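You operate a simulated robot arm through the tools that you are given. There is no shell and no other tool. Be economical: measure what you need, move in short steps, check, and stop when the job is done.

You are at the controls of a simulated robot arm. One attempt, no reset.

## Task
Wind a full bobbin with the thread that the note names.
Fine: Spool in its cup, bobbin on its seat, switch on, press the green button once. Watch it fill, then switch off. Leave the dial.
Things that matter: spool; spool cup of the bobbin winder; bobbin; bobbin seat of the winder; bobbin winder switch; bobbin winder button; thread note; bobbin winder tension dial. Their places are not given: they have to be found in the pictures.

The check looks at the end state, three seconds after you hand in, the way a careful person would. Anything else that was tipped, shoved, dropped, spilled or broken makes it a failure.

## Robot
A 7-joint arm with a two-finger parallel gripper, fixed in place. Base frame: the origin is at the foot of the arm, x ahead of it, y to its left, z up; the work surface is at about z = 0.746. Lengths are in m, angles in degrees, forces in N, time in s.
With the tool pointing down near the work surface it reaches from about 0.2 to 0.68 m from the base axis. Its first joint turns from -66.0 to 66.0 degrees. Payload 2.4 kg.
The TCP is the grasp point between the finger pads, 0.03 m short of the fingertips. In the tool frame z runs along the fingers and y along their closing line. Largest opening 0.094 m; finger width 0.028, thickness 0.01; the body of the gripper, 0.05 by 0.096 m, starts 0.055 m behind the TCP.
Orientation is that of the tool frame in the base frame, as a unit quaternion [x, y, z, w]. With the fingers straight down and closing along the base's y, the tool's x points along the base's -x, its y along +y and its z along -z.

## Interface
- The arm moves only by the tool arm_command. Its argument "commands" is a list of rows, each a list of 7 numbers: the shift along the base's x, y, z in units of 25 mm (1.0 is 25 mm), then the turn, a rotation vector about the base's x, y, z in units of 6 degrees (1.0 is 6 degrees), then the gripper command, from -1 (shut) to 1 (fully open), values between in proportion. In form: [[x, y, z, ax, ay, az, gripper], ...]. A call has 1 to 20 rows; each row shifts and turns the commanded pose from where the row before left it. A call with a number of a shift or a turn outside -1 to 1 is refused whole. A row lasts 0.2 s, in which the tool goes at most 0.05 m and 8.6 degrees; a call with a longer step from one row to the next is refused whole, and so is a gripper value outside its range. A pose out of reach is approached as far as the arm can. The call stops where the force on the tool passes 40 N (or 10 N more than at its start, if that is more) or the arm is blocked; 0.2 s more then pass. Each finger travels about 0.153 m/s and halts on what it meets, pressing with about 22 N; the grip force reading is that of the motor and also rises with nothing between the fingers. The clock runs only during rows and for 0.2 s after the last one: add rows that do not move to give the fingers time. It gives the time, the measured TCP pose, the force on the tool (base axes), the opening and the grip force at its end, in the units of the frame above (readings bear some noise), and new pictures: "views" is both (left out), scene, wrist or none.
- Cameras (640 x 400 px; columns grow to the right, rows downward): "scene" is fixed at [0.0183, 0.4634, 1.4403]; the picture's right is [-0.90, -0.44, 0.00], its down [-0.27, 0.54, -0.80] and it looks along [0.35, -0.71, -0.61] (base axes); focal length 321 px, centre (320, 200). "wrist" rides on the gripper at [-0.037, 0, -0.058] in the tool frame; the picture's right is [0.00, -1.00, 0.00], its down [0.97, 0.00, -0.24] and it looks along [0.24, 0.00, 0.97] (tool axes); focal length 218 px, centre (320, 200).
- pixel_to_xyz(camera, pixels): there is no depth. For up to 12 entries [column, row, z] of the newest picture of that camera ("zoom" is the newest enlarged one), the place [x, y] in the base frame at which the ray of that pixel passes the height z, good to about 0.002 m. The clock stands still meanwhile.
- inspect(camera, box): a new picture of the part [left, top, right, bottom] of that camera's present view, enlarged. The clock stands still meanwhile.
- hand_in(): hands the job in; it is judged then, once.

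Keep the steps short. Do not move on a guess: measure, check each grasp and each placing, and mend mistakes. In all there are 80 turns and 120 pictures (those below and enlarged ones count). Leave the gripper open and the arm clear of the work at the hand-in unless told otherwise, and finish with a single line.

The tools are called after "Request:" as a command line: name --pt "numbers of a row" for each row, then --argument value for the rest, lists and objects as JSON in quotes. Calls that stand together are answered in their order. arm_command: Moves the arm, as the interface text tells. Its arguments: {"type":"object","properties":{"commands":{"type":"array","items":{"type":"array","items":{"type":"number"}}},"views":{"type":"string","enum":["both","scene","wrist","none"]}},"required":["commands"]} The other tools are called the same way: pixel_to_xyz (camera, pixels) gives the place at which the rays of pixels pass given heights; inspect (camera, box) takes an enlarged picture of a part of a camera's view; hand_in () hands the job in.

At the start:

```text
clock: 0.0
eef_pos: [0.3781, 0.0055, 1.0417]
tcp_rot: [0.0, 1.0, -0.001, -0.001]
force: [0.2, -0.2, -0.7]
grip_width: 0.0942
gripper_force: 0.0
```

scene: 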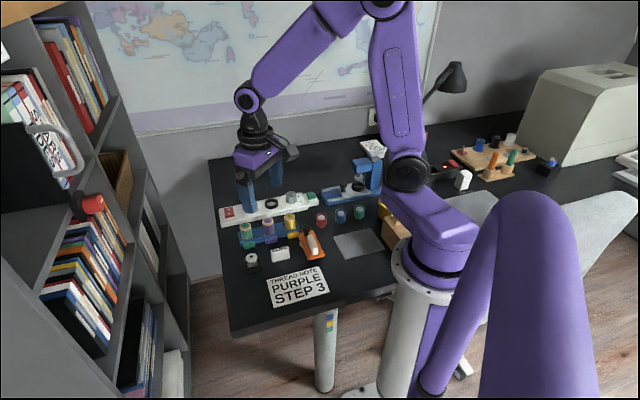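
wrist: 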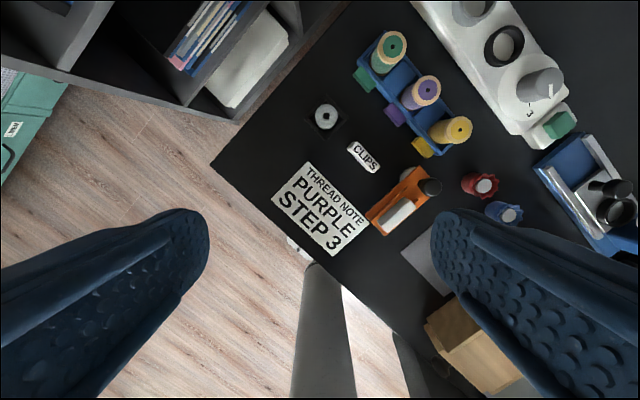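

The note reads "PURPLE STEP 3". I'll enlarge the area with the winder and spools in both views.

Request:
inspect --camera "scene" --box '[200, 160, 400, 310]'

Request:
inspect --camera "wrist" --box '[300, 0, 620, 200]'

```text
2.67 times, centred on (300, 235) of scene
```

zoom: 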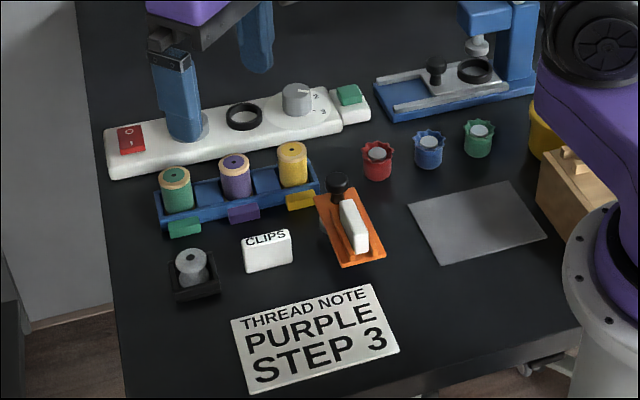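

```text
2.00 times, centred on (460, 100) of wrist
```

zoom: 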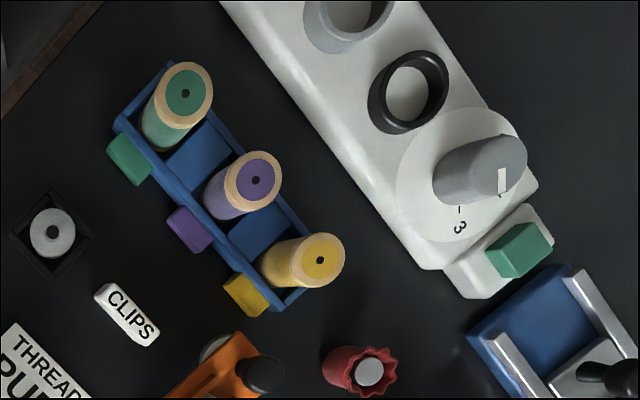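

The winder runs diagonally. I'll measure rough positions of its parts, the purple spool and the bobbin (zoomed wrist picture).

Request:
pixel_to_xyz --camera "zoom" --pixels '[[408, 92, 0.78], [350, 15, 0.78], [480, 170, 0.8], [519, 250, 0.78], [256, 180, 0.8], [230, 208, 0.75], [185, 93, 0.8], [319, 260, 0.8], [53, 232, 0.77], [430, 268, 0.765]]'

Request:
pixel_to_xyz --camera "scene" --pixels '[[249, 211, 0.775], [291, 203, 0.775], [310, 197, 0.8], [331, 195, 0.78], [273, 222, 0.8], [271, 235, 0.75], [254, 228, 0.8], [291, 217, 0.8], [251, 256, 0.77]]'

```text
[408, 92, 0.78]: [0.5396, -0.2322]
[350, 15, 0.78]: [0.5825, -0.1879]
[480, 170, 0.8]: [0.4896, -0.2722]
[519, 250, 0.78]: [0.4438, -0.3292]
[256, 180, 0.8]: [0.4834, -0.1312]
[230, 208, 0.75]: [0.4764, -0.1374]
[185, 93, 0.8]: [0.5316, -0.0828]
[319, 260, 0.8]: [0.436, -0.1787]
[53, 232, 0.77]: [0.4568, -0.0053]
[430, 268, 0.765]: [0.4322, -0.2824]
```

```text
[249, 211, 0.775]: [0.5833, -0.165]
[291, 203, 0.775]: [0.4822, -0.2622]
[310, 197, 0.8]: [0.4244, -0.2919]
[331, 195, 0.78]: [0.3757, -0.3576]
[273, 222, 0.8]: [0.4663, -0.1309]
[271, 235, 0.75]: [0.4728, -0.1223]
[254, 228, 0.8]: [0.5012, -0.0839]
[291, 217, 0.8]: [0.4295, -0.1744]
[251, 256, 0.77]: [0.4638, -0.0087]
```

Everything lies along a 45° line. I'll raise no obstacles: move high over the winder and turn the tool +45° to look down.

Request:
arm_command --pt "0.61 -0.675 -0.1 0 0 0.94 1" --pt "0.61 -0.675 -0.1 0 0 0.94 1" --pt "0.61 -0.675 -0.1 0 0 0.94 1" --pt "0.61 -0.675 -0.1 0 0 0.94 1" --pt "0.61 -0.675 -0.1 0 0 0.94 1" --pt "0.61 -0.675 -0.1 0 0 0.94 1" --pt "0.61 -0.675 -0.1 0 0 0.94 1" --pt "0.61 -0.675 -0.1 0 0 0.92 1" --pt "0 0 0 0 0 0 1"

```text
clock: 2.0
eef_pos: [0.5015, -0.13, 1.0199]
tcp_rot: [-0.384, 0.923, 0.0, 0.0]
force: [0.3, 0.1, 0.6]
grip_width: 0.0941
gripper_force: 0.1
```

scene: 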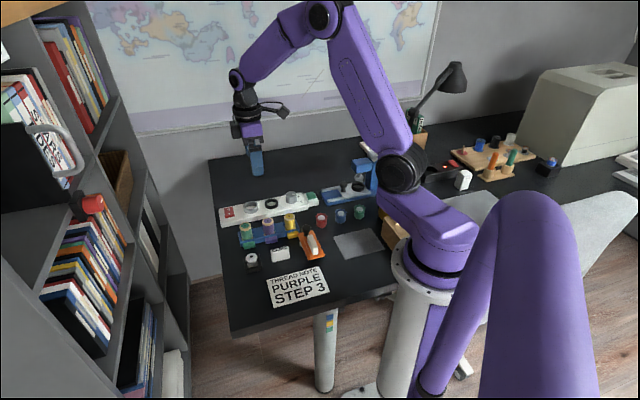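
wrist: 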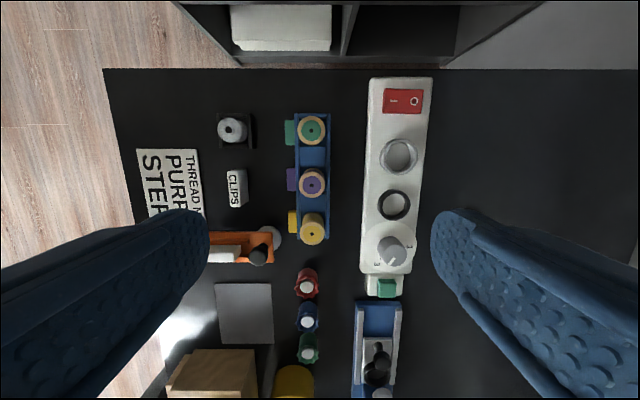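

Nicely aligned. Enlarging the winder, then the spools/bobbin.

Request:
inspect --camera "wrist" --box '[320, 70, 480, 170]'

Request:
inspect --camera "wrist" --box '[320, 170, 480, 270]'

Request:
inspect --camera "scene" --box '[210, 180, 330, 255]'

Request:
inspect --camera "wrist" --box '[200, 100, 360, 200]'

```text
4.00 times, centred on (400, 120) of wrist
```

zoom: 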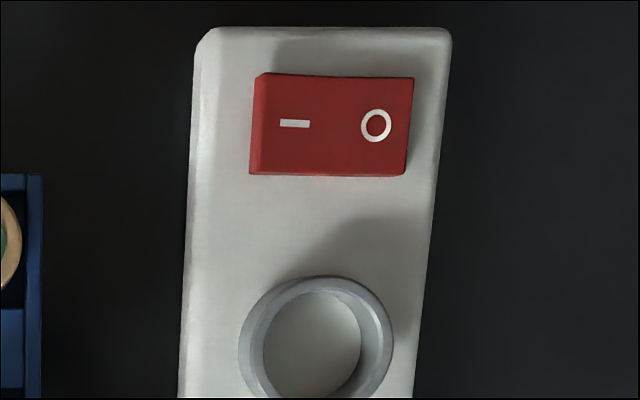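

```text
4.00 times, centred on (400, 220) of wrist
```

zoom: 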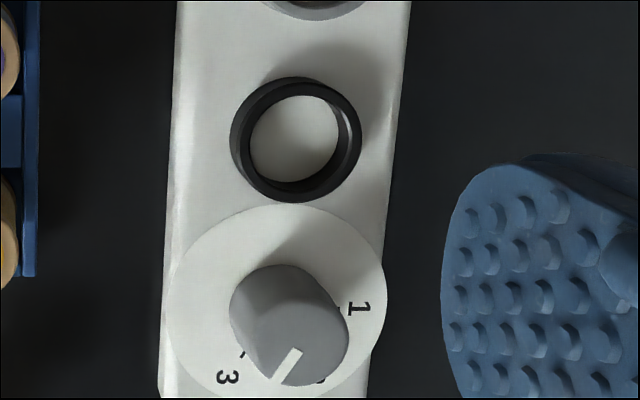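

```text
5.33 times, centred on (270, 218) of scene
```

zoom: 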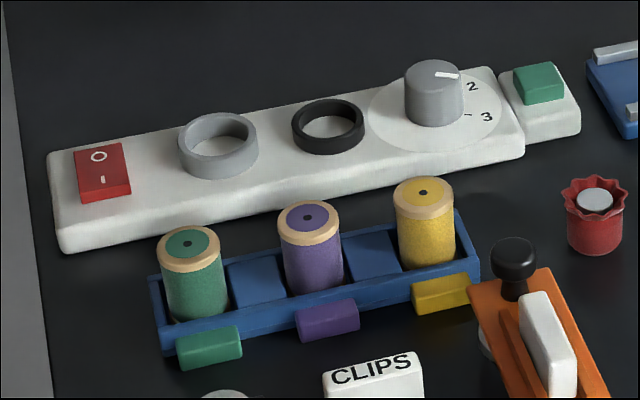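

```text
4.00 times, centred on (280, 150) of wrist
```

zoom: 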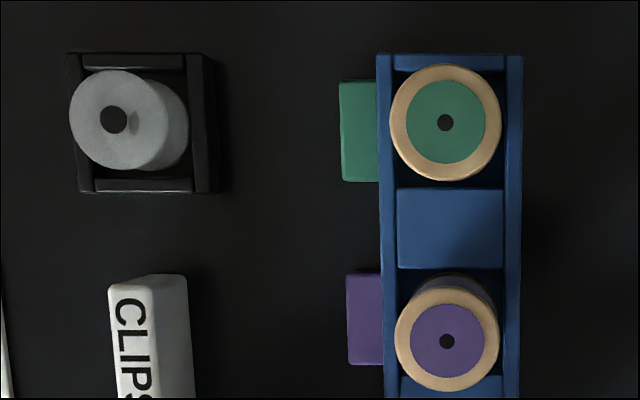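

The dial points near 2 (I leave it as told). Purple spool is the middle one with the purple label. Now triangulating heights: wrist and scene rays of the same features.

Request:
pixel_to_xyz --camera "wrist" --pixels '[[311.75, 185.25, 0.77], [311.75, 185.25, 0.82], [394.5, 204.2, 0.77], [394.5, 204.2, 0.8], [399, 156, 0.77], [399, 156, 0.8], [228.5, 129.75, 0.76], [228.5, 129.75, 0.8], [387, 287, 0.76], [387, 287, 0.8], [394, 101, 0.77], [413, 101, 0.77]]'

Request:
pixel_to_xyz --camera "scene" --pixels '[[267.6, 220.7, 0.77], [267.6, 220.7, 0.82], [271.3, 202.5, 0.77], [271.3, 202.5, 0.8], [250.7, 206.3, 0.77], [250.7, 206.3, 0.8], [251.6, 256, 0.76], [251.6, 256, 0.8], [311, 195.4, 0.76], [311, 195.4, 0.8]]'

```text
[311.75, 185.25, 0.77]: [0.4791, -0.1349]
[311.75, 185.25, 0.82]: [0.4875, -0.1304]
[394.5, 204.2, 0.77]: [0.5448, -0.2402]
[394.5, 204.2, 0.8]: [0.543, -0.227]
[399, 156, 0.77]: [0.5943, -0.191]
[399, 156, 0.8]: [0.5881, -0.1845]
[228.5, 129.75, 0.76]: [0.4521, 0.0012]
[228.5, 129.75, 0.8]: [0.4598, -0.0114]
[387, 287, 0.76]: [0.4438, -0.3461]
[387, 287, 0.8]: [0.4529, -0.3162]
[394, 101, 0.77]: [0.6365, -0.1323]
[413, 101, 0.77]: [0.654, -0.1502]
```

```text
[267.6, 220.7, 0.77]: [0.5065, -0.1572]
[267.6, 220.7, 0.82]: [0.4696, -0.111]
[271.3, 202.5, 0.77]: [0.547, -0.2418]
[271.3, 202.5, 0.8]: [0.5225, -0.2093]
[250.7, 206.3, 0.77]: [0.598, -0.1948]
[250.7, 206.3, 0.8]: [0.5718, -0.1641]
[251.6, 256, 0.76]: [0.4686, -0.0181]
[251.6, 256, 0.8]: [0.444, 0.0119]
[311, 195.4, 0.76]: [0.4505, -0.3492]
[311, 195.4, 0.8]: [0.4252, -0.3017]
```

Triangulated: purple spool top (0.484,-0.132, z0.80); grey ring (0.593,-0.190, z0.775); black ring (0.545,-0.239, z0.773); bobbin (0.456,-0.005, z0.779); button (0.4455,-0.3405, z0.768). I lower to z 0.90 over the spool to refine sizes and position.

Request:
arm_command --pt "-0.35 -0.04 -0.8 0 0 0 1" --pt "-0.35 -0.04 -0.8 0 0 0 1" --pt "0 0 -0.8 0 0 0 1" --pt "0 0 -0.8 0 0 0 1" --pt "0 0 -0.8 0 0 0 1" --pt "0 0 -0.8 0 0 0 1" --pt "0 0 0 0 0 0 1" --views "wrist"

Request:
inspect --camera "wrist" --box '[220, 40, 540, 240]'

```text
clock: 3.6
eef_pos: [0.4837, -0.1319, 0.9002]
tcp_rot: [-0.383, 0.924, 0.0, -0.001]
force: [0.4, 0.6, -1.2]
grip_width: 0.094
gripper_force: 0.2
```

wrist: 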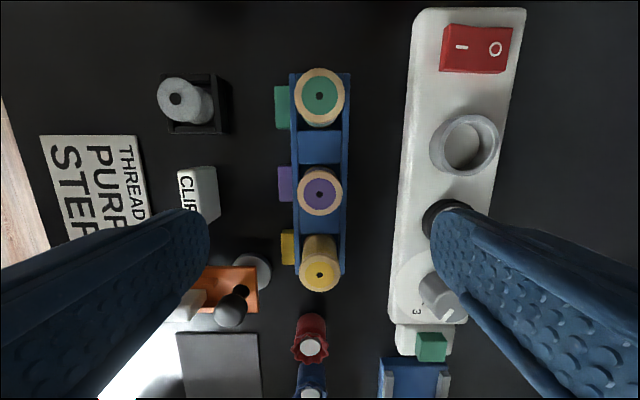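

```text
2.00 times, centred on (380, 140) of wrist
```

zoom: 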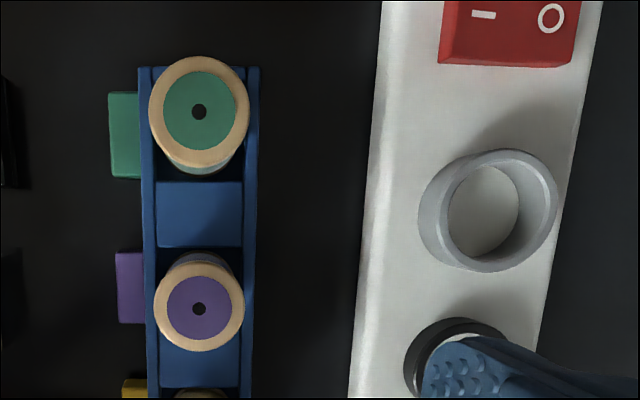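

Measuring diameters of spool flange, grey ring inner/outer, and spool centre.

Request:
pixel_to_xyz --camera "zoom" --pixels '[[153, 308, 0.8], [245, 308, 0.8], [199, 263, 0.8], [199, 352, 0.8], [449, 210, 0.775], [540, 206, 0.775], [436, 210, 0.775], [557, 206, 0.775], [199, 309, 0.8], [496, 150, 0.775], [490, 271, 0.775], [365, 300, 0.765]]'

Request:
pixel_to_xyz --camera "wrist" --pixels '[[157, 100, 0.779], [196, 100, 0.779], [176, 80, 0.779], [176, 119, 0.779], [176, 99, 0.779]]'

```text
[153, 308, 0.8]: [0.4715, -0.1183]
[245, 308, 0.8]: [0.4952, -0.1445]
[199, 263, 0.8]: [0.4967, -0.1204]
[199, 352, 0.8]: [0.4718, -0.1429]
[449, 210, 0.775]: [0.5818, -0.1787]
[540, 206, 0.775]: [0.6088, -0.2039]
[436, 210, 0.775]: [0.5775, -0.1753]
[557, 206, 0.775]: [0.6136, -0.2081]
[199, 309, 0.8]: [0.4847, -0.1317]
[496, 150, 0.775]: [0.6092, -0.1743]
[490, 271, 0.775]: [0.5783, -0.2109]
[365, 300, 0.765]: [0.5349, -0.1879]
```

```text
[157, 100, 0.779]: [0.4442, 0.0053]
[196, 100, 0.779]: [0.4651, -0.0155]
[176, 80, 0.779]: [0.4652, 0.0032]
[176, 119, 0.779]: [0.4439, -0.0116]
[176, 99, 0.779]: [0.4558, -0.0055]
```

Spool Ø≈0.035 → grey ring (inner 0.037) is the spool cup; bobbin Ø≈0.0295 → black ring (inner ≈0.031) is the seat. Descending over the spool to TCP z≈0.803 and closing.

Request:
arm_command --pt "0.03 0 -0.8 0 0 0 1" --pt "0 0 -0.8 0 0 0 1" --pt "0 0 -0.8 0 0 0 1" --pt "0 0 -0.8 0 0 0 1" --pt "0 0 -0.68 0 0 0 1" --pt "0 0 0 0 0 0 1" --pt "0 0 0 0 0 0 0.2" --pt "0 0 0 0 0 0 -0.2" --pt "0 0 0 0 0 0 -0.5" --pt "0 0 0 0 0 0 -0.5"

```text
clock: 5.8
eef_pos: [0.4832, -0.1319, 0.8032]
tcp_rot: [-0.382, 0.924, -0.001, -0.001]
force: [0.1, 0.2, 0.0]
grip_width: 0.0335
gripper_force: 21.9
```

scene: 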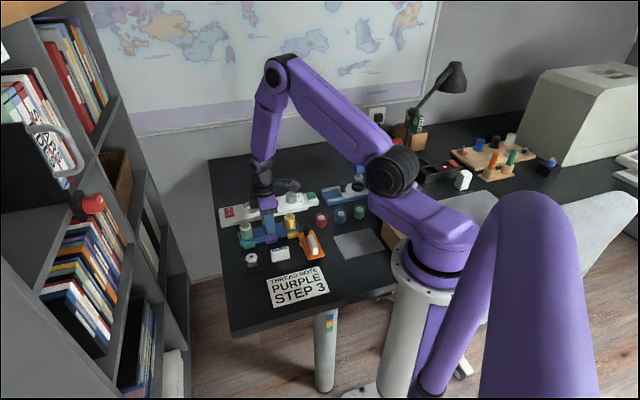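
wrist: 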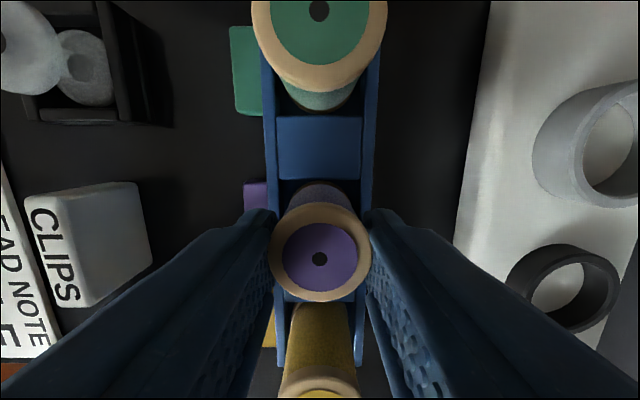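

Grip at 0.0335 with 22 N. Lifting 75 mm straight up and checking.

Request:
arm_command --pt "0 0 0.4 0 0 0 -0.6" --pt "0 0 0.6 0 0 0 -0.6" --pt "0 0 0.7 0 0 0 -0.6" --pt "0 0 0.7 0 0 0 -0.6" --pt "0 0 0.6 0 0 0 -0.6" --pt "0 0 0 0 0 0 -0.6"

Request:
inspect --camera "scene" --box '[210, 170, 330, 245]'

Request:
inspect --camera "wrist" --box '[240, 200, 400, 300]'

```text
clock: 7.2
eef_pos: [0.4838, -0.1308, 0.8793]
tcp_rot: [-0.383, 0.924, 0.0, 0.001]
force: [1.0, 0.9, -1.1]
grip_width: 0.0335
gripper_force: 21.7
```

scene: 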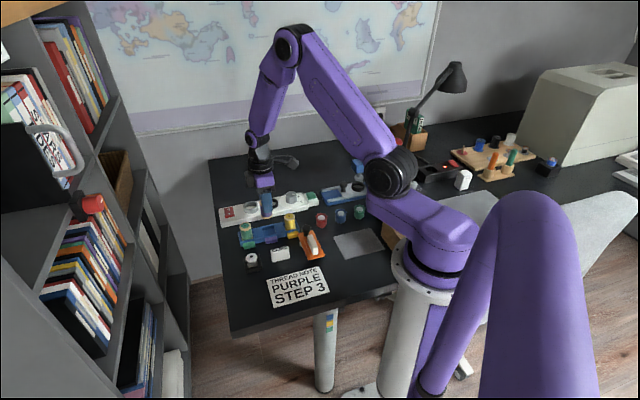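
wrist: 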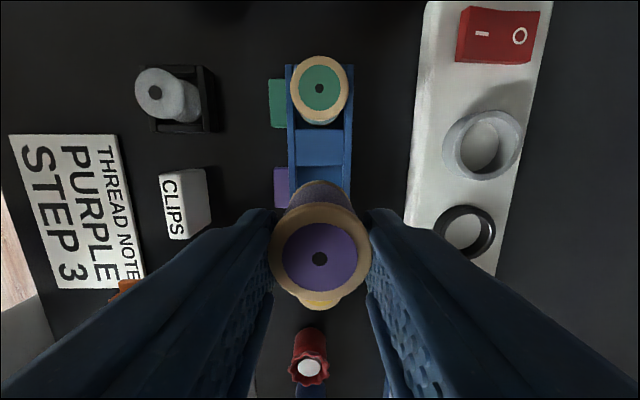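

```text
5.33 times, centred on (270, 208) of scene
```

zoom: 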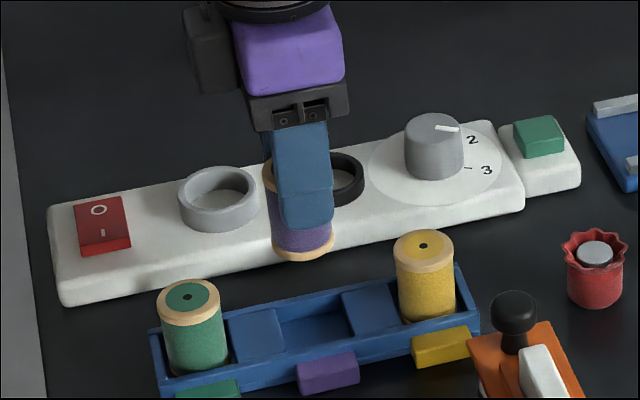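

```text
4.00 times, centred on (320, 250) of wrist
```

zoom: 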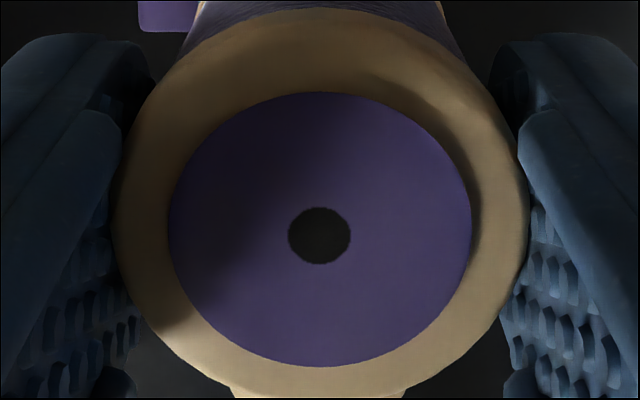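

Spool is held upright. Measuring its centre now (hole at (320,259), top z≈0.876) and re-measuring the cup from this pose.

Request:
inspect --camera "wrist" --box '[420, 90, 548, 170]'

Request:
pixel_to_xyz --camera "wrist" --pixels '[[320, 259, 0.876], [320, 259, 0.87], [320, 259, 0.88]]'

```text
5.00 times, centred on (484, 130) of wrist
```

zoom: 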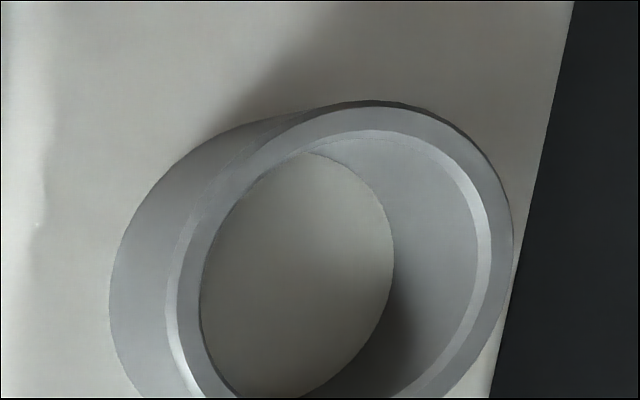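

```text
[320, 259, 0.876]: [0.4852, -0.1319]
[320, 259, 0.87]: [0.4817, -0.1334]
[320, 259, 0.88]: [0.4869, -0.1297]
```

Reading noise ~2 mm; cup has a chamfer. Moving over the cup: TCP target (0.592,-0.1935), staying high, then down to z≈0.849 (spool bottom ≈0.796).

Request:
arm_command --pt "0.866 -0.502 0 0 0 0 -0.6" --pt "0.866 -0.502 0 0 0 0 -0.6" --pt "0.866 -0.502 0 0 0 0 -0.6" --pt "0.866 -0.502 0 0 0 0 -0.6" --pt "0.866 -0.502 0 0 0 0 -0.6" --pt "0 0 -0.6 0 0 0 -0.6" --pt "0 0 -0.6 0 0 0 -0.6" --pt "0 0 0 0 0 0 -0.6" --views "wrist"

Request:
inspect --camera "scene" --box '[218, 175, 298, 225]'

Request:
inspect --camera "wrist" --box '[240, 150, 400, 250]'

```text
clock: 9.0
eef_pos: [0.5922, -0.196, 0.8493]
tcp_rot: [-0.383, 0.924, 0.0, 0.0]
force: [-0.2, 0.0, -0.3]
grip_width: 0.0335
gripper_force: 22.0
```

wrist: 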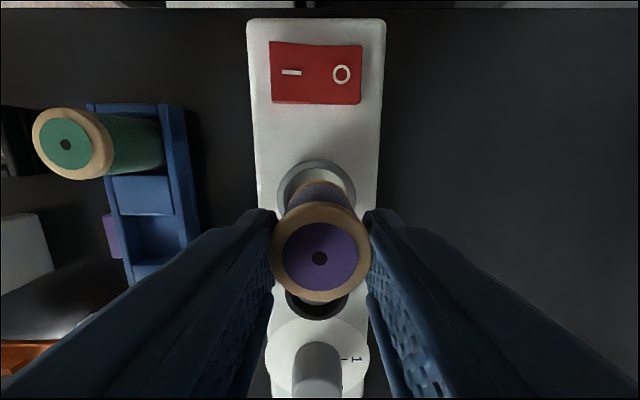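

```text
8.00 times, centred on (258, 200) of scene
```

zoom: 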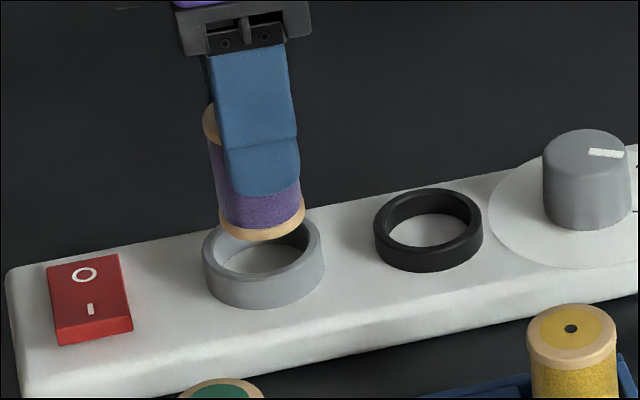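

```text
4.00 times, centred on (320, 200) of wrist
```

zoom: 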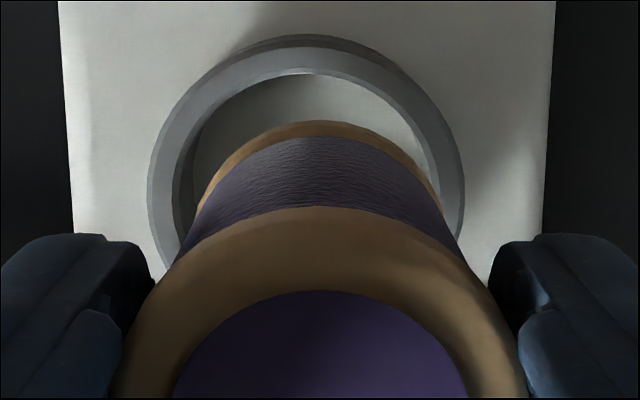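

Lateral: ring centre (zoom col 306) vs spool (320) → spool is ~2 mm too far right. Measuring along-row offset.

Request:
pixel_to_xyz --camera "zoom" --pixels '[[306, 35, 0.775], [148, 190, 0.775], [465, 190, 0.775], [306, 35, 0.772], [320, 120, 0.796], [320, 120, 0.8], [320, 120, 0.792]]'

Request:
pixel_to_xyz --camera "wrist" --pixels '[[320, 258, 0.846], [320, 203, 0.846]]'

```text
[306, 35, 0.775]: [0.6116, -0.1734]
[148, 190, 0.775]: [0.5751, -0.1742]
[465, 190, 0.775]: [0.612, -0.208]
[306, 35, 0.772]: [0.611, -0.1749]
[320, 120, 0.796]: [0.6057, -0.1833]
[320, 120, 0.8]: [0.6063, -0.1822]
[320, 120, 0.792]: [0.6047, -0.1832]
```

```text
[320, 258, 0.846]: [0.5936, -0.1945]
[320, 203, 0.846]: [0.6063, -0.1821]
```

Request:
pixel_to_xyz --camera "scene" --pixels '[[250.75, 202.6, 0.796], [250.75, 202.6, 0.8], [250.9, 206.3, 0.775]]'

```text
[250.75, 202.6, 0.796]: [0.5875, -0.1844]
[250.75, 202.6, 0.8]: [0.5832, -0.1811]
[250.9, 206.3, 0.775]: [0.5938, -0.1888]
```

Combined estimate: spool must shift about (+0.6, +3.8) mm. Applying it and lowering 12 mm for another check.

Request:
arm_command --pt "0.025 0.15 0 0 0 0 -0.6" --pt "0 0 -0.25 0 0 0 -0.6" --pt "0 0 -0.25 0 0 0 -0.6" --pt "0 0 0 0 0 0 -0.6" --views "none"

Request:
inspect --camera "scene" --box '[218, 175, 298, 225]'

Request:
inspect --camera "wrist" --box '[240, 150, 400, 250]'

```text
clock: 10.0
eef_pos: [0.5927, -0.1919, 0.8381]
tcp_rot: [-0.383, 0.924, 0.0, 0.0]
force: [-0.8, 0.0, -1.1]
grip_width: 0.0334
gripper_force: 21.9
```

```text
8.00 times, centred on (258, 200) of scene
```

zoom: 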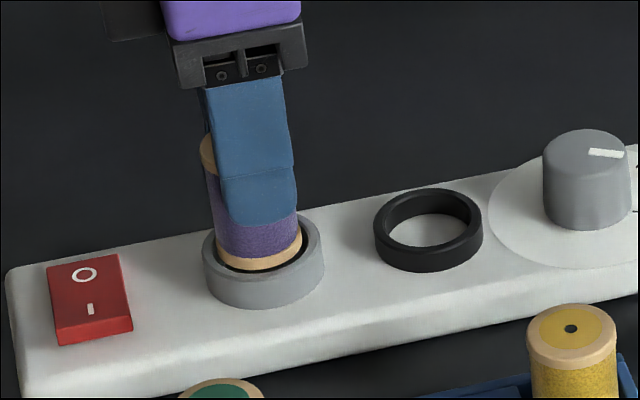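

```text
4.00 times, centred on (320, 200) of wrist
```

zoom: 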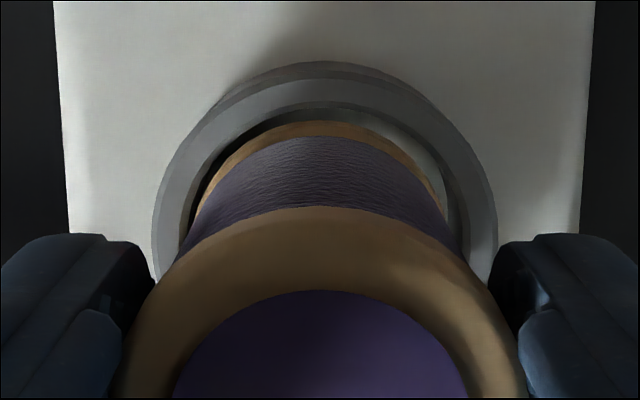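

Request:
pixel_to_xyz --camera "zoom" --pixels '[[325, 62, 0.775], [325, 62, 0.775], [320, 121, 0.786], [320, 121, 0.789], [153, 210, 0.775], [498, 210, 0.775], [320, 121, 0.786], [320, 121, 0.782]]'

```text
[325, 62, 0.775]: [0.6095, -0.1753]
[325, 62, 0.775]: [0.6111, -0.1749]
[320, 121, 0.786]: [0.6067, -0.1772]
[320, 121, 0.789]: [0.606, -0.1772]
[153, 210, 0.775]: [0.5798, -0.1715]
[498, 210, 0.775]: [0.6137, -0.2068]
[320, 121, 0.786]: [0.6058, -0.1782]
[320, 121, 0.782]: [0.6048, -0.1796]
```

Lateral still ~0.8 mm off (ring centre col 325 vs 320); along-row fits in the scene view. Small correction, then slow descent of 10 mm.

Request:
arm_command --pt "0.022 -0.022 0 0 0 0 -0.6" --pt "0 0 -0.1 0 0 0 -0.6" --pt "0 0 -0.1 0 0 0 -0.6" --pt "0 0 -0.1 0 0 0 -0.6" --pt "0 0 -0.1 0 0 0 -0.6" --pt "0 0 0 0 0 0 -0.6" --views "none"

Request:
inspect --camera "scene" --box '[218, 175, 298, 225]'

Request:
inspect --camera "wrist" --box '[240, 150, 400, 250]'

```text
clock: 11.4
eef_pos: [0.5918, -0.1909, 0.8269]
tcp_rot: [-0.383, 0.924, 0.0, 0.0]
force: [0.3, -0.4, 0.1]
grip_width: 0.0338
gripper_force: 21.9
```

```text
8.00 times, centred on (258, 200) of scene
```

zoom: 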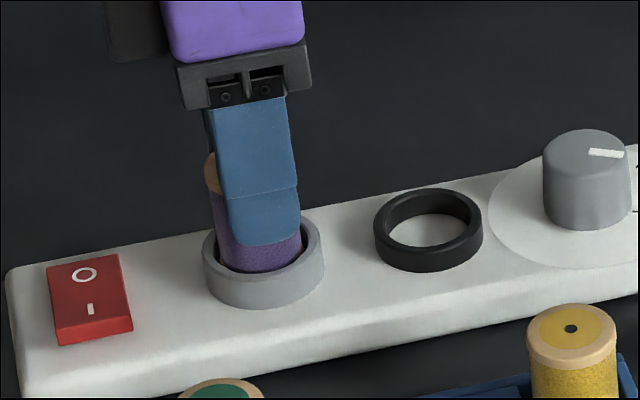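

```text
4.00 times, centred on (320, 200) of wrist
```

zoom: 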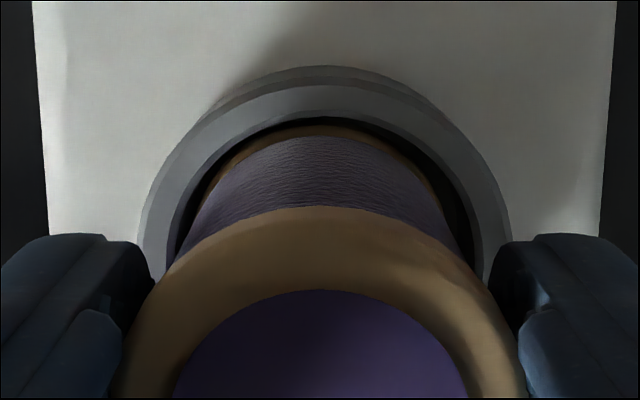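

Spool is entering the ring without force. Continuing slowly until contact (fingertips are 20 mm above rim).

Request:
arm_command --pt "0 0 -0.1 0 0 0 -0.6" --pt "0 0 -0.1 0 0 0 -0.6" --pt "0 0 -0.1 0 0 0 -0.6" --pt "0 0 -0.1 0 0 0 -0.6" --pt "0 0 0 0 0 0 -0.6" --views "none"

Request:
inspect --camera "scene" --box '[218, 175, 298, 225]'

```text
clock: 12.6
eef_pos: [0.5939, -0.1919, 0.8177]
tcp_rot: [-0.382, 0.924, -0.001, 0.001]
force: [-6.6, 1.1, 26.2]
grip_width: 0.0335
gripper_force: 22.1
```

```text
8.00 times, centred on (258, 200) of scene
```

zoom: 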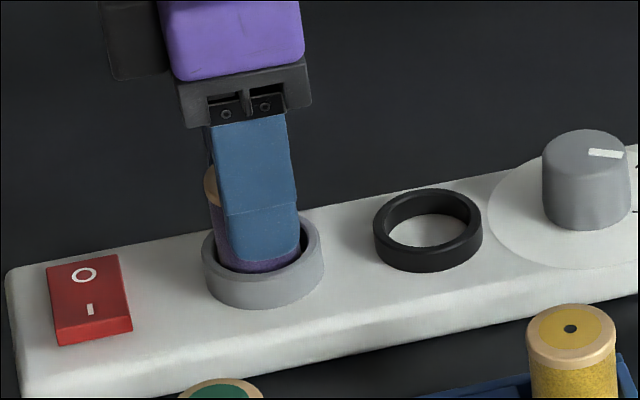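

Force 26 N up at z 0.8177: bottom reached. Open and rise, then look.

Request:
arm_command --pt "0 0 0.08 0 0 0 -0.5" --pt "0 0 0 0 0 0 0" --pt "0 0 0 0 0 0 0.6" --pt "0 0 0 0 0 0 0.6" --pt "0 0 0.6 0 0 0 0.6" --pt "0 0 0.8 0 0 0 0.6" --pt "0 0 0.8 0 0 0 0.6" --pt "0 0 0.8 0 0 0 0.6" --pt "0 0 0 0 0 0 0.6" --views "wrist"

Request:
inspect --camera "scene" --box '[218, 175, 298, 225]'

```text
clock: 14.6
eef_pos: [0.5926, -0.1921, 0.8929]
tcp_rot: [-0.382, 0.924, 0.0, 0.0]
force: [0.1, -0.5, 0.1]
grip_width: 0.0751
gripper_force: 0.1
```

wrist: 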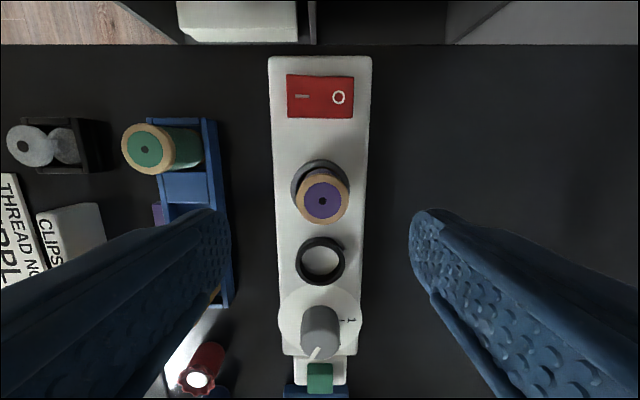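

```text
8.00 times, centred on (258, 200) of scene
```

zoom: 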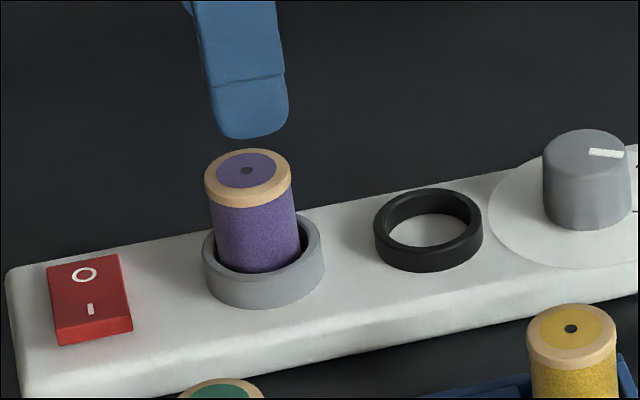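

Spool stands upright in its cup. Measure black seat from here, then move over the bobbin.

Request:
inspect --camera "wrist" --box '[280, 160, 376, 290]'

Request:
pixel_to_xyz --camera "wrist" --pixels '[[320.5, 261, 0.773], [295, 261, 0.773], [346, 261, 0.773], [320.5, 237, 0.773], [320.5, 286, 0.773], [319, 96, 0.77], [302, 96, 0.77], [338, 97, 0.765], [321, 201, 0.815]]'

Request:
arm_command --pt "-0.547 0.747 0 0 0 0 1" --pt "-0.547 0.747 0 0 0 0 1" --pt "-0.547 0.747 0 0 0 0 1" --pt "-0.547 0.747 0 0 0 0 1" --pt "-0.547 0.747 0 0 0 0 1" --pt "-0.547 0.747 0 0 0 0 1" --pt "-0.547 0.747 0 0 0 0 1" --pt "-0.547 0.747 0 0 0 0 1" --pt "-0.547 0.747 0 0 0 0 1" --pt "-0.547 0.747 0 0 0 0 1" --pt "0 0 -0.5 0 0 0 1" --pt "0 0 0 0 0 0 1" --views "wrist"

Request:
inspect --camera "wrist" --box '[240, 120, 400, 220]'

Request:
inspect --camera "scene" --box '[224, 235, 288, 275]'

```text
3.08 times, centred on (328, 225) of wrist
```

zoom: 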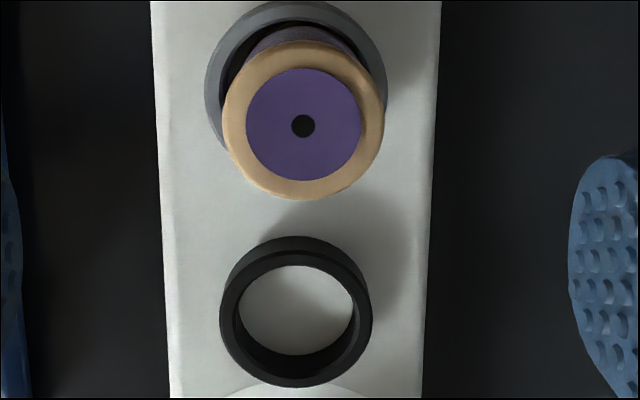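

```text
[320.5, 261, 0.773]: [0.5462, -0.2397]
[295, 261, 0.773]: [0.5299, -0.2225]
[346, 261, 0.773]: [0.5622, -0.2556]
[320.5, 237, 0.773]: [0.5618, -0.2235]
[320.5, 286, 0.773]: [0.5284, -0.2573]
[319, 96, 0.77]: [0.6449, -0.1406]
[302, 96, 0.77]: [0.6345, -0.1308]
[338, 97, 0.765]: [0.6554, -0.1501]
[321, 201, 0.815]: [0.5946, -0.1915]
```

```text
clock: 17.2
eef_pos: [0.4571, -0.0034, 0.8818]
tcp_rot: [-0.382, 0.924, 0.0, 0.0]
force: [-0.1, 0.7, 0.3]
grip_width: 0.0939
gripper_force: 0.1
```

wrist: 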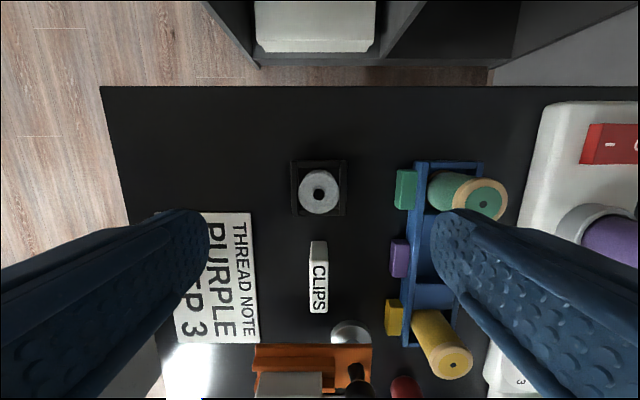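

```text
4.00 times, centred on (320, 170) of wrist
```

zoom: 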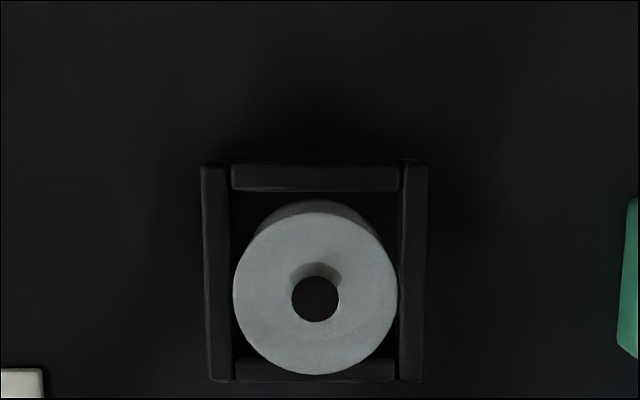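

```text
10.00 times, centred on (256, 255) of scene
```

zoom: 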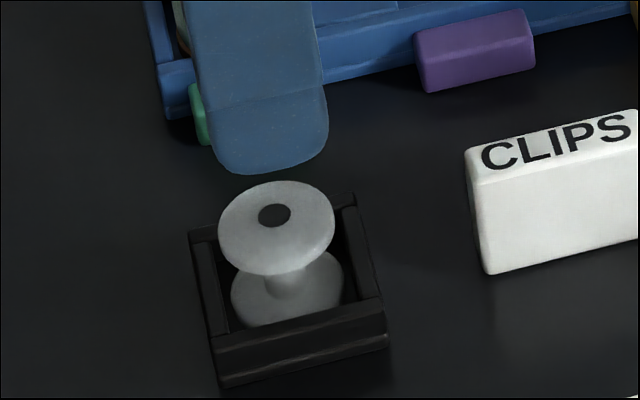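

Flanged bobbin in its tray. Measuring centre and the tray wall.

Request:
pixel_to_xyz --camera "wrist" --pixels '[[318.75, 194, 0.779], [298.25, 194, 0.779], [339.25, 194, 0.779], [318.75, 194, 0.783], [318.75, 213.5, 0.779], [291, 190, 0.76], [346, 190, 0.76], [318, 161, 0.76]]'

Request:
pixel_to_xyz --camera "scene" --pixels '[[251.6, 256.4, 0.779], [251.6, 256.4, 0.783], [251.6, 256.4, 0.775], [258.8, 255.0, 0.76], [243.2, 258.2, 0.76]]'

```text
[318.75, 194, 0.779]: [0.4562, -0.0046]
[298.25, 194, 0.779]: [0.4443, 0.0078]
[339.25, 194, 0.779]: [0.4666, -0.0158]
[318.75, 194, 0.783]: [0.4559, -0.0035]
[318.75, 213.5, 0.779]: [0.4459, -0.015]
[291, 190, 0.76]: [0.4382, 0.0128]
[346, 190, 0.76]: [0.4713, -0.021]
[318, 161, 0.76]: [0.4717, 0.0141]
```

```text
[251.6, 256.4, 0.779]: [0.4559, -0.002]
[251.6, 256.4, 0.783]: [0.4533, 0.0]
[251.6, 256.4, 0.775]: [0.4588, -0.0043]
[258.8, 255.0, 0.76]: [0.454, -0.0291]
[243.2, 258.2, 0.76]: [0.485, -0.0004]
```

Centre (0.4562,-0.0046), top ≈0.778. Adjust, descend to TCP z≈0.796 (tips 0.766), close on the top flange.

Request:
arm_command --pt "-0.03 -0.05 -0.7 0 0 0 0.6" --pt "0 0 -0.7 0 0 0 0.4" --pt "0 0 -0.7 0 0 0 0.4" --pt "0 0 -0.7 0 0 0 0.4" --pt "0 0 -0.4 0 0 0 0.4" --pt "0 0 -0.2 0 0 0 0.4" --pt "0 0 0 0 0 0 0.4" --pt "0 0 0 0 0 0 0" --pt "0 0 0 0 0 0 -0.3" --pt "0 0 0 0 0 0 -0.6" --pt "0 0 0 0 0 0 -0.6" --views "wrist"

Request:
inspect --camera "scene" --box '[224, 235, 288, 275]'

```text
clock: 19.6
eef_pos: [0.4539, -0.0054, 0.7976]
tcp_rot: [-0.382, 0.924, 0.0, 0.0]
force: [0.7, -0.4, -0.3]
grip_width: 0.0304
gripper_force: 21.7
```

wrist: 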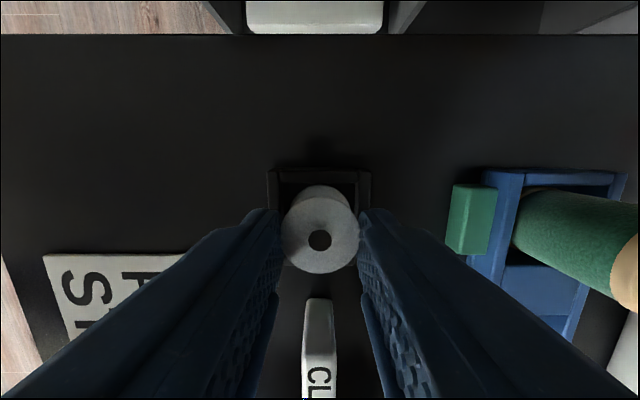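

```text
10.00 times, centred on (256, 255) of scene
```

zoom: 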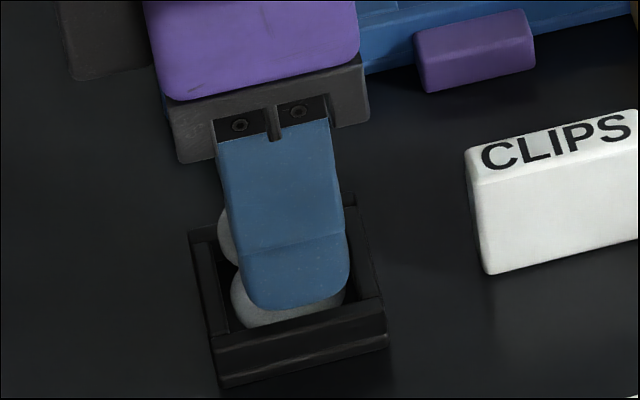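

Flange gripped at 0.0304. Lifting 70 mm and checking tilt.

Request:
arm_command --pt "0 0 0.3 0 0 0 -0.6" --pt "0 0 0.5 0 0 0 -0.6" --pt "0 0 0.6 0 0 0 -0.6" --pt "0 0 0.7 0 0 0 -0.6" --pt "0 0 0.7 0 0 0 -0.6" --pt "0 0 0 0 0 0 -0.6" --views "wrist"

Request:
inspect --camera "scene" --box '[224, 215, 288, 255]'

Request:
inspect --camera "wrist" --box '[260, 180, 380, 280]'

```text
clock: 21.0
eef_pos: [0.4541, -0.0048, 0.8657]
tcp_rot: [-0.382, 0.924, 0.0, 0.001]
force: [-0.2, 0.8, -0.8]
grip_width: 0.0304
gripper_force: 21.7
```

wrist: 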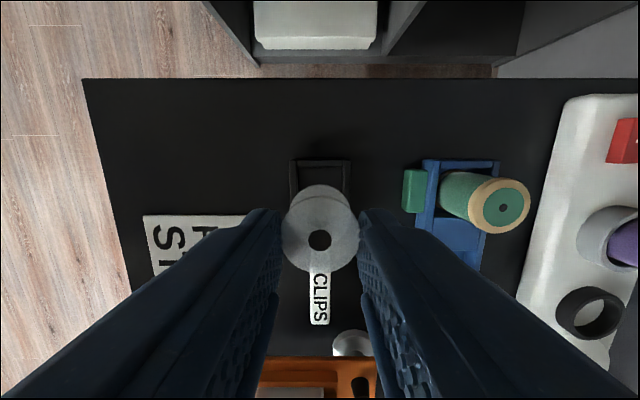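

```text
10.00 times, centred on (256, 235) of scene
```

zoom: 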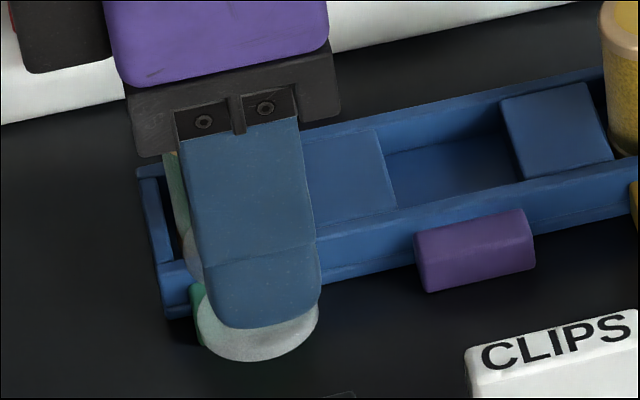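

```text
4.00 times, centred on (320, 230) of wrist
```

zoom: 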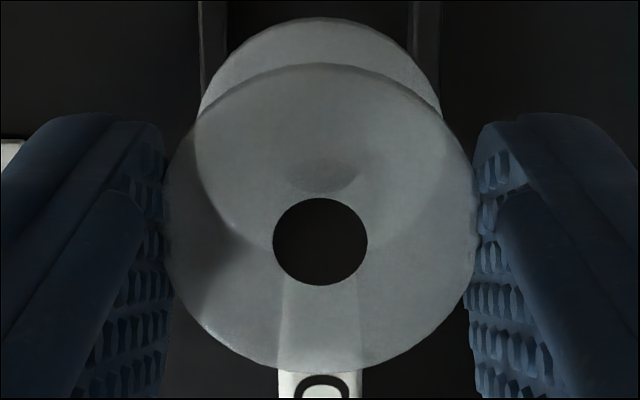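

Bobbin held upright. Rise 40 mm, travel over to the black seat (TCP target ≈(0.5445,-0.241)), lower to z≈0.84.

Request:
arm_command --pt "0 0 0.8 0 0 0 -0.6" --pt "0 0 0.8 0 0 0 -0.6" --pt "0.329 -0.859 0 0 0 0 -0.6" --pt "0.329 -0.859 0 0 0 0 -0.6" --pt "0.329 -0.859 0 0 0 0 -0.6" --pt "0.329 -0.859 0 0 0 0 -0.6" --pt "0.329 -0.859 0 0 0 0 -0.6" --pt "0.329 -0.859 0 0 0 0 -0.6" --pt "0.329 -0.859 0 0 0 0 -0.6" --pt "0.329 -0.859 0 0 0 0 -0.6" --pt "0.329 -0.859 0 0 0 0 -0.6" --pt "0.329 -0.859 0 0 0 0 -0.6" --pt "0.329 -0.859 0 0 0 0 -0.6" --pt "0 0 0 0 0 0 -0.6" --pt "0 0 -0.7 0 0 0 -0.6" --pt "0 0 -0.7 0 0 0 -0.6" --pt "0 0 -0.6 0 0 0 -0.6" --pt "0 0 -0.6 0 0 0 -0.6" --pt "0 0 0 0 0 0 -0.6" --views "wrist"

Request:
inspect --camera "scene" --box '[228, 175, 308, 225]'

Request:
inspect --camera "wrist" --box '[240, 170, 400, 270]'

```text
clock: 25.0
eef_pos: [0.5458, -0.2422, 0.8412]
tcp_rot: [-0.383, 0.924, 0.0, -0.001]
force: [0.0, 0.5, -0.9]
grip_width: 0.0304
gripper_force: 21.9
```

wrist: 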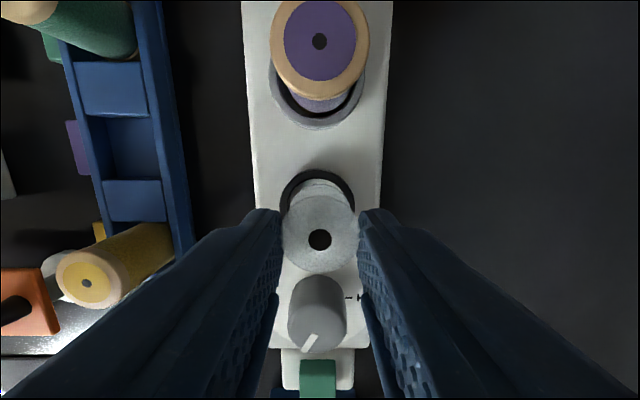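

```text
8.00 times, centred on (268, 200) of scene
```

zoom: 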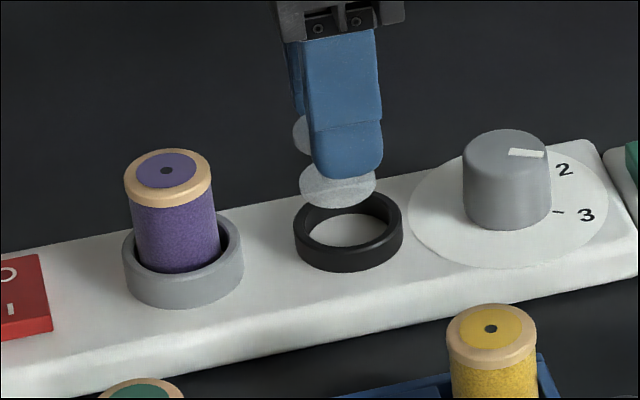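

```text
4.00 times, centred on (320, 220) of wrist
```

zoom: 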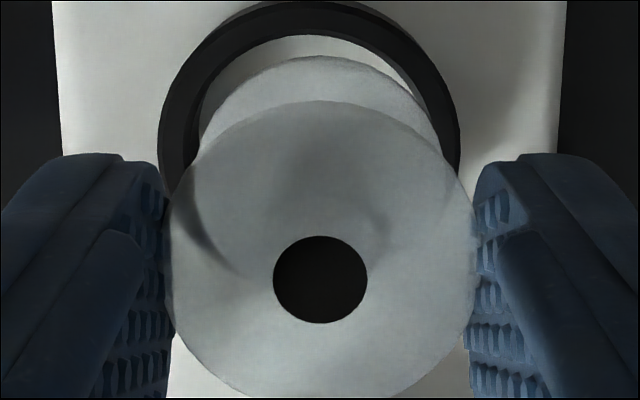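

Lateral: seat centre col 309 vs bobbin 320 → shift 1.7 mm left. Measuring along-row.

Request:
pixel_to_xyz --camera "zoom" --pixels '[[309, 1, 0.773], [309, 1, 0.773], [309, 1, 0.773], [320, 57, 0.796], [320, 57, 0.796], [320, 57, 0.796], [320, 280, 0.822], [320, 280, 0.822], [320, 280, 0.822]]'

```text
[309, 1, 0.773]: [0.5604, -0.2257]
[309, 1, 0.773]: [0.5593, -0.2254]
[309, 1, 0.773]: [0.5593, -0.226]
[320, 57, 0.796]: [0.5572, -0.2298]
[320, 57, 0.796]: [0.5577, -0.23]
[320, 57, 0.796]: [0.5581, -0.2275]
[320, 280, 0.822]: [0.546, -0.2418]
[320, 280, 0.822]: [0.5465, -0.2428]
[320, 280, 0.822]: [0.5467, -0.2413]
```

Along-row agrees within noise. Apply lateral shift and lower 11 mm.

Request:
arm_command --pt "-0.048 0.048 0 0 0 0 -0.6" --pt "0 0 -0.22 0 0 0 -0.6" --pt "0 0 -0.22 0 0 0 -0.6" --pt "0 0 0 0 0 0 -0.6" --views "none"

Request:
inspect --camera "scene" --box '[228, 175, 308, 225]'

Request:
inspect --camera "wrist" --box '[240, 170, 400, 270]'

```text
clock: 26.0
eef_pos: [0.5436, -0.2414, 0.8301]
tcp_rot: [-0.383, 0.924, 0.0, -0.001]
force: [0.1, 0.5, -0.9]
grip_width: 0.0302
gripper_force: 22.3
```

```text
8.00 times, centred on (268, 200) of scene
```

zoom: 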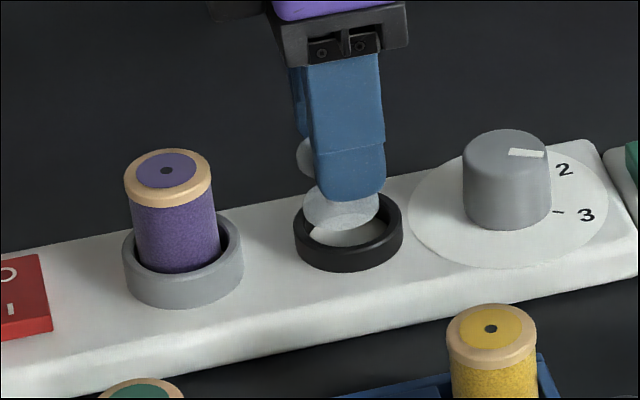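

```text
4.00 times, centred on (320, 220) of wrist
```

zoom: 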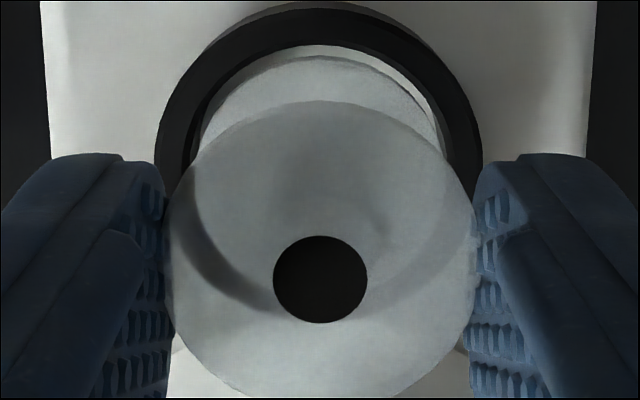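

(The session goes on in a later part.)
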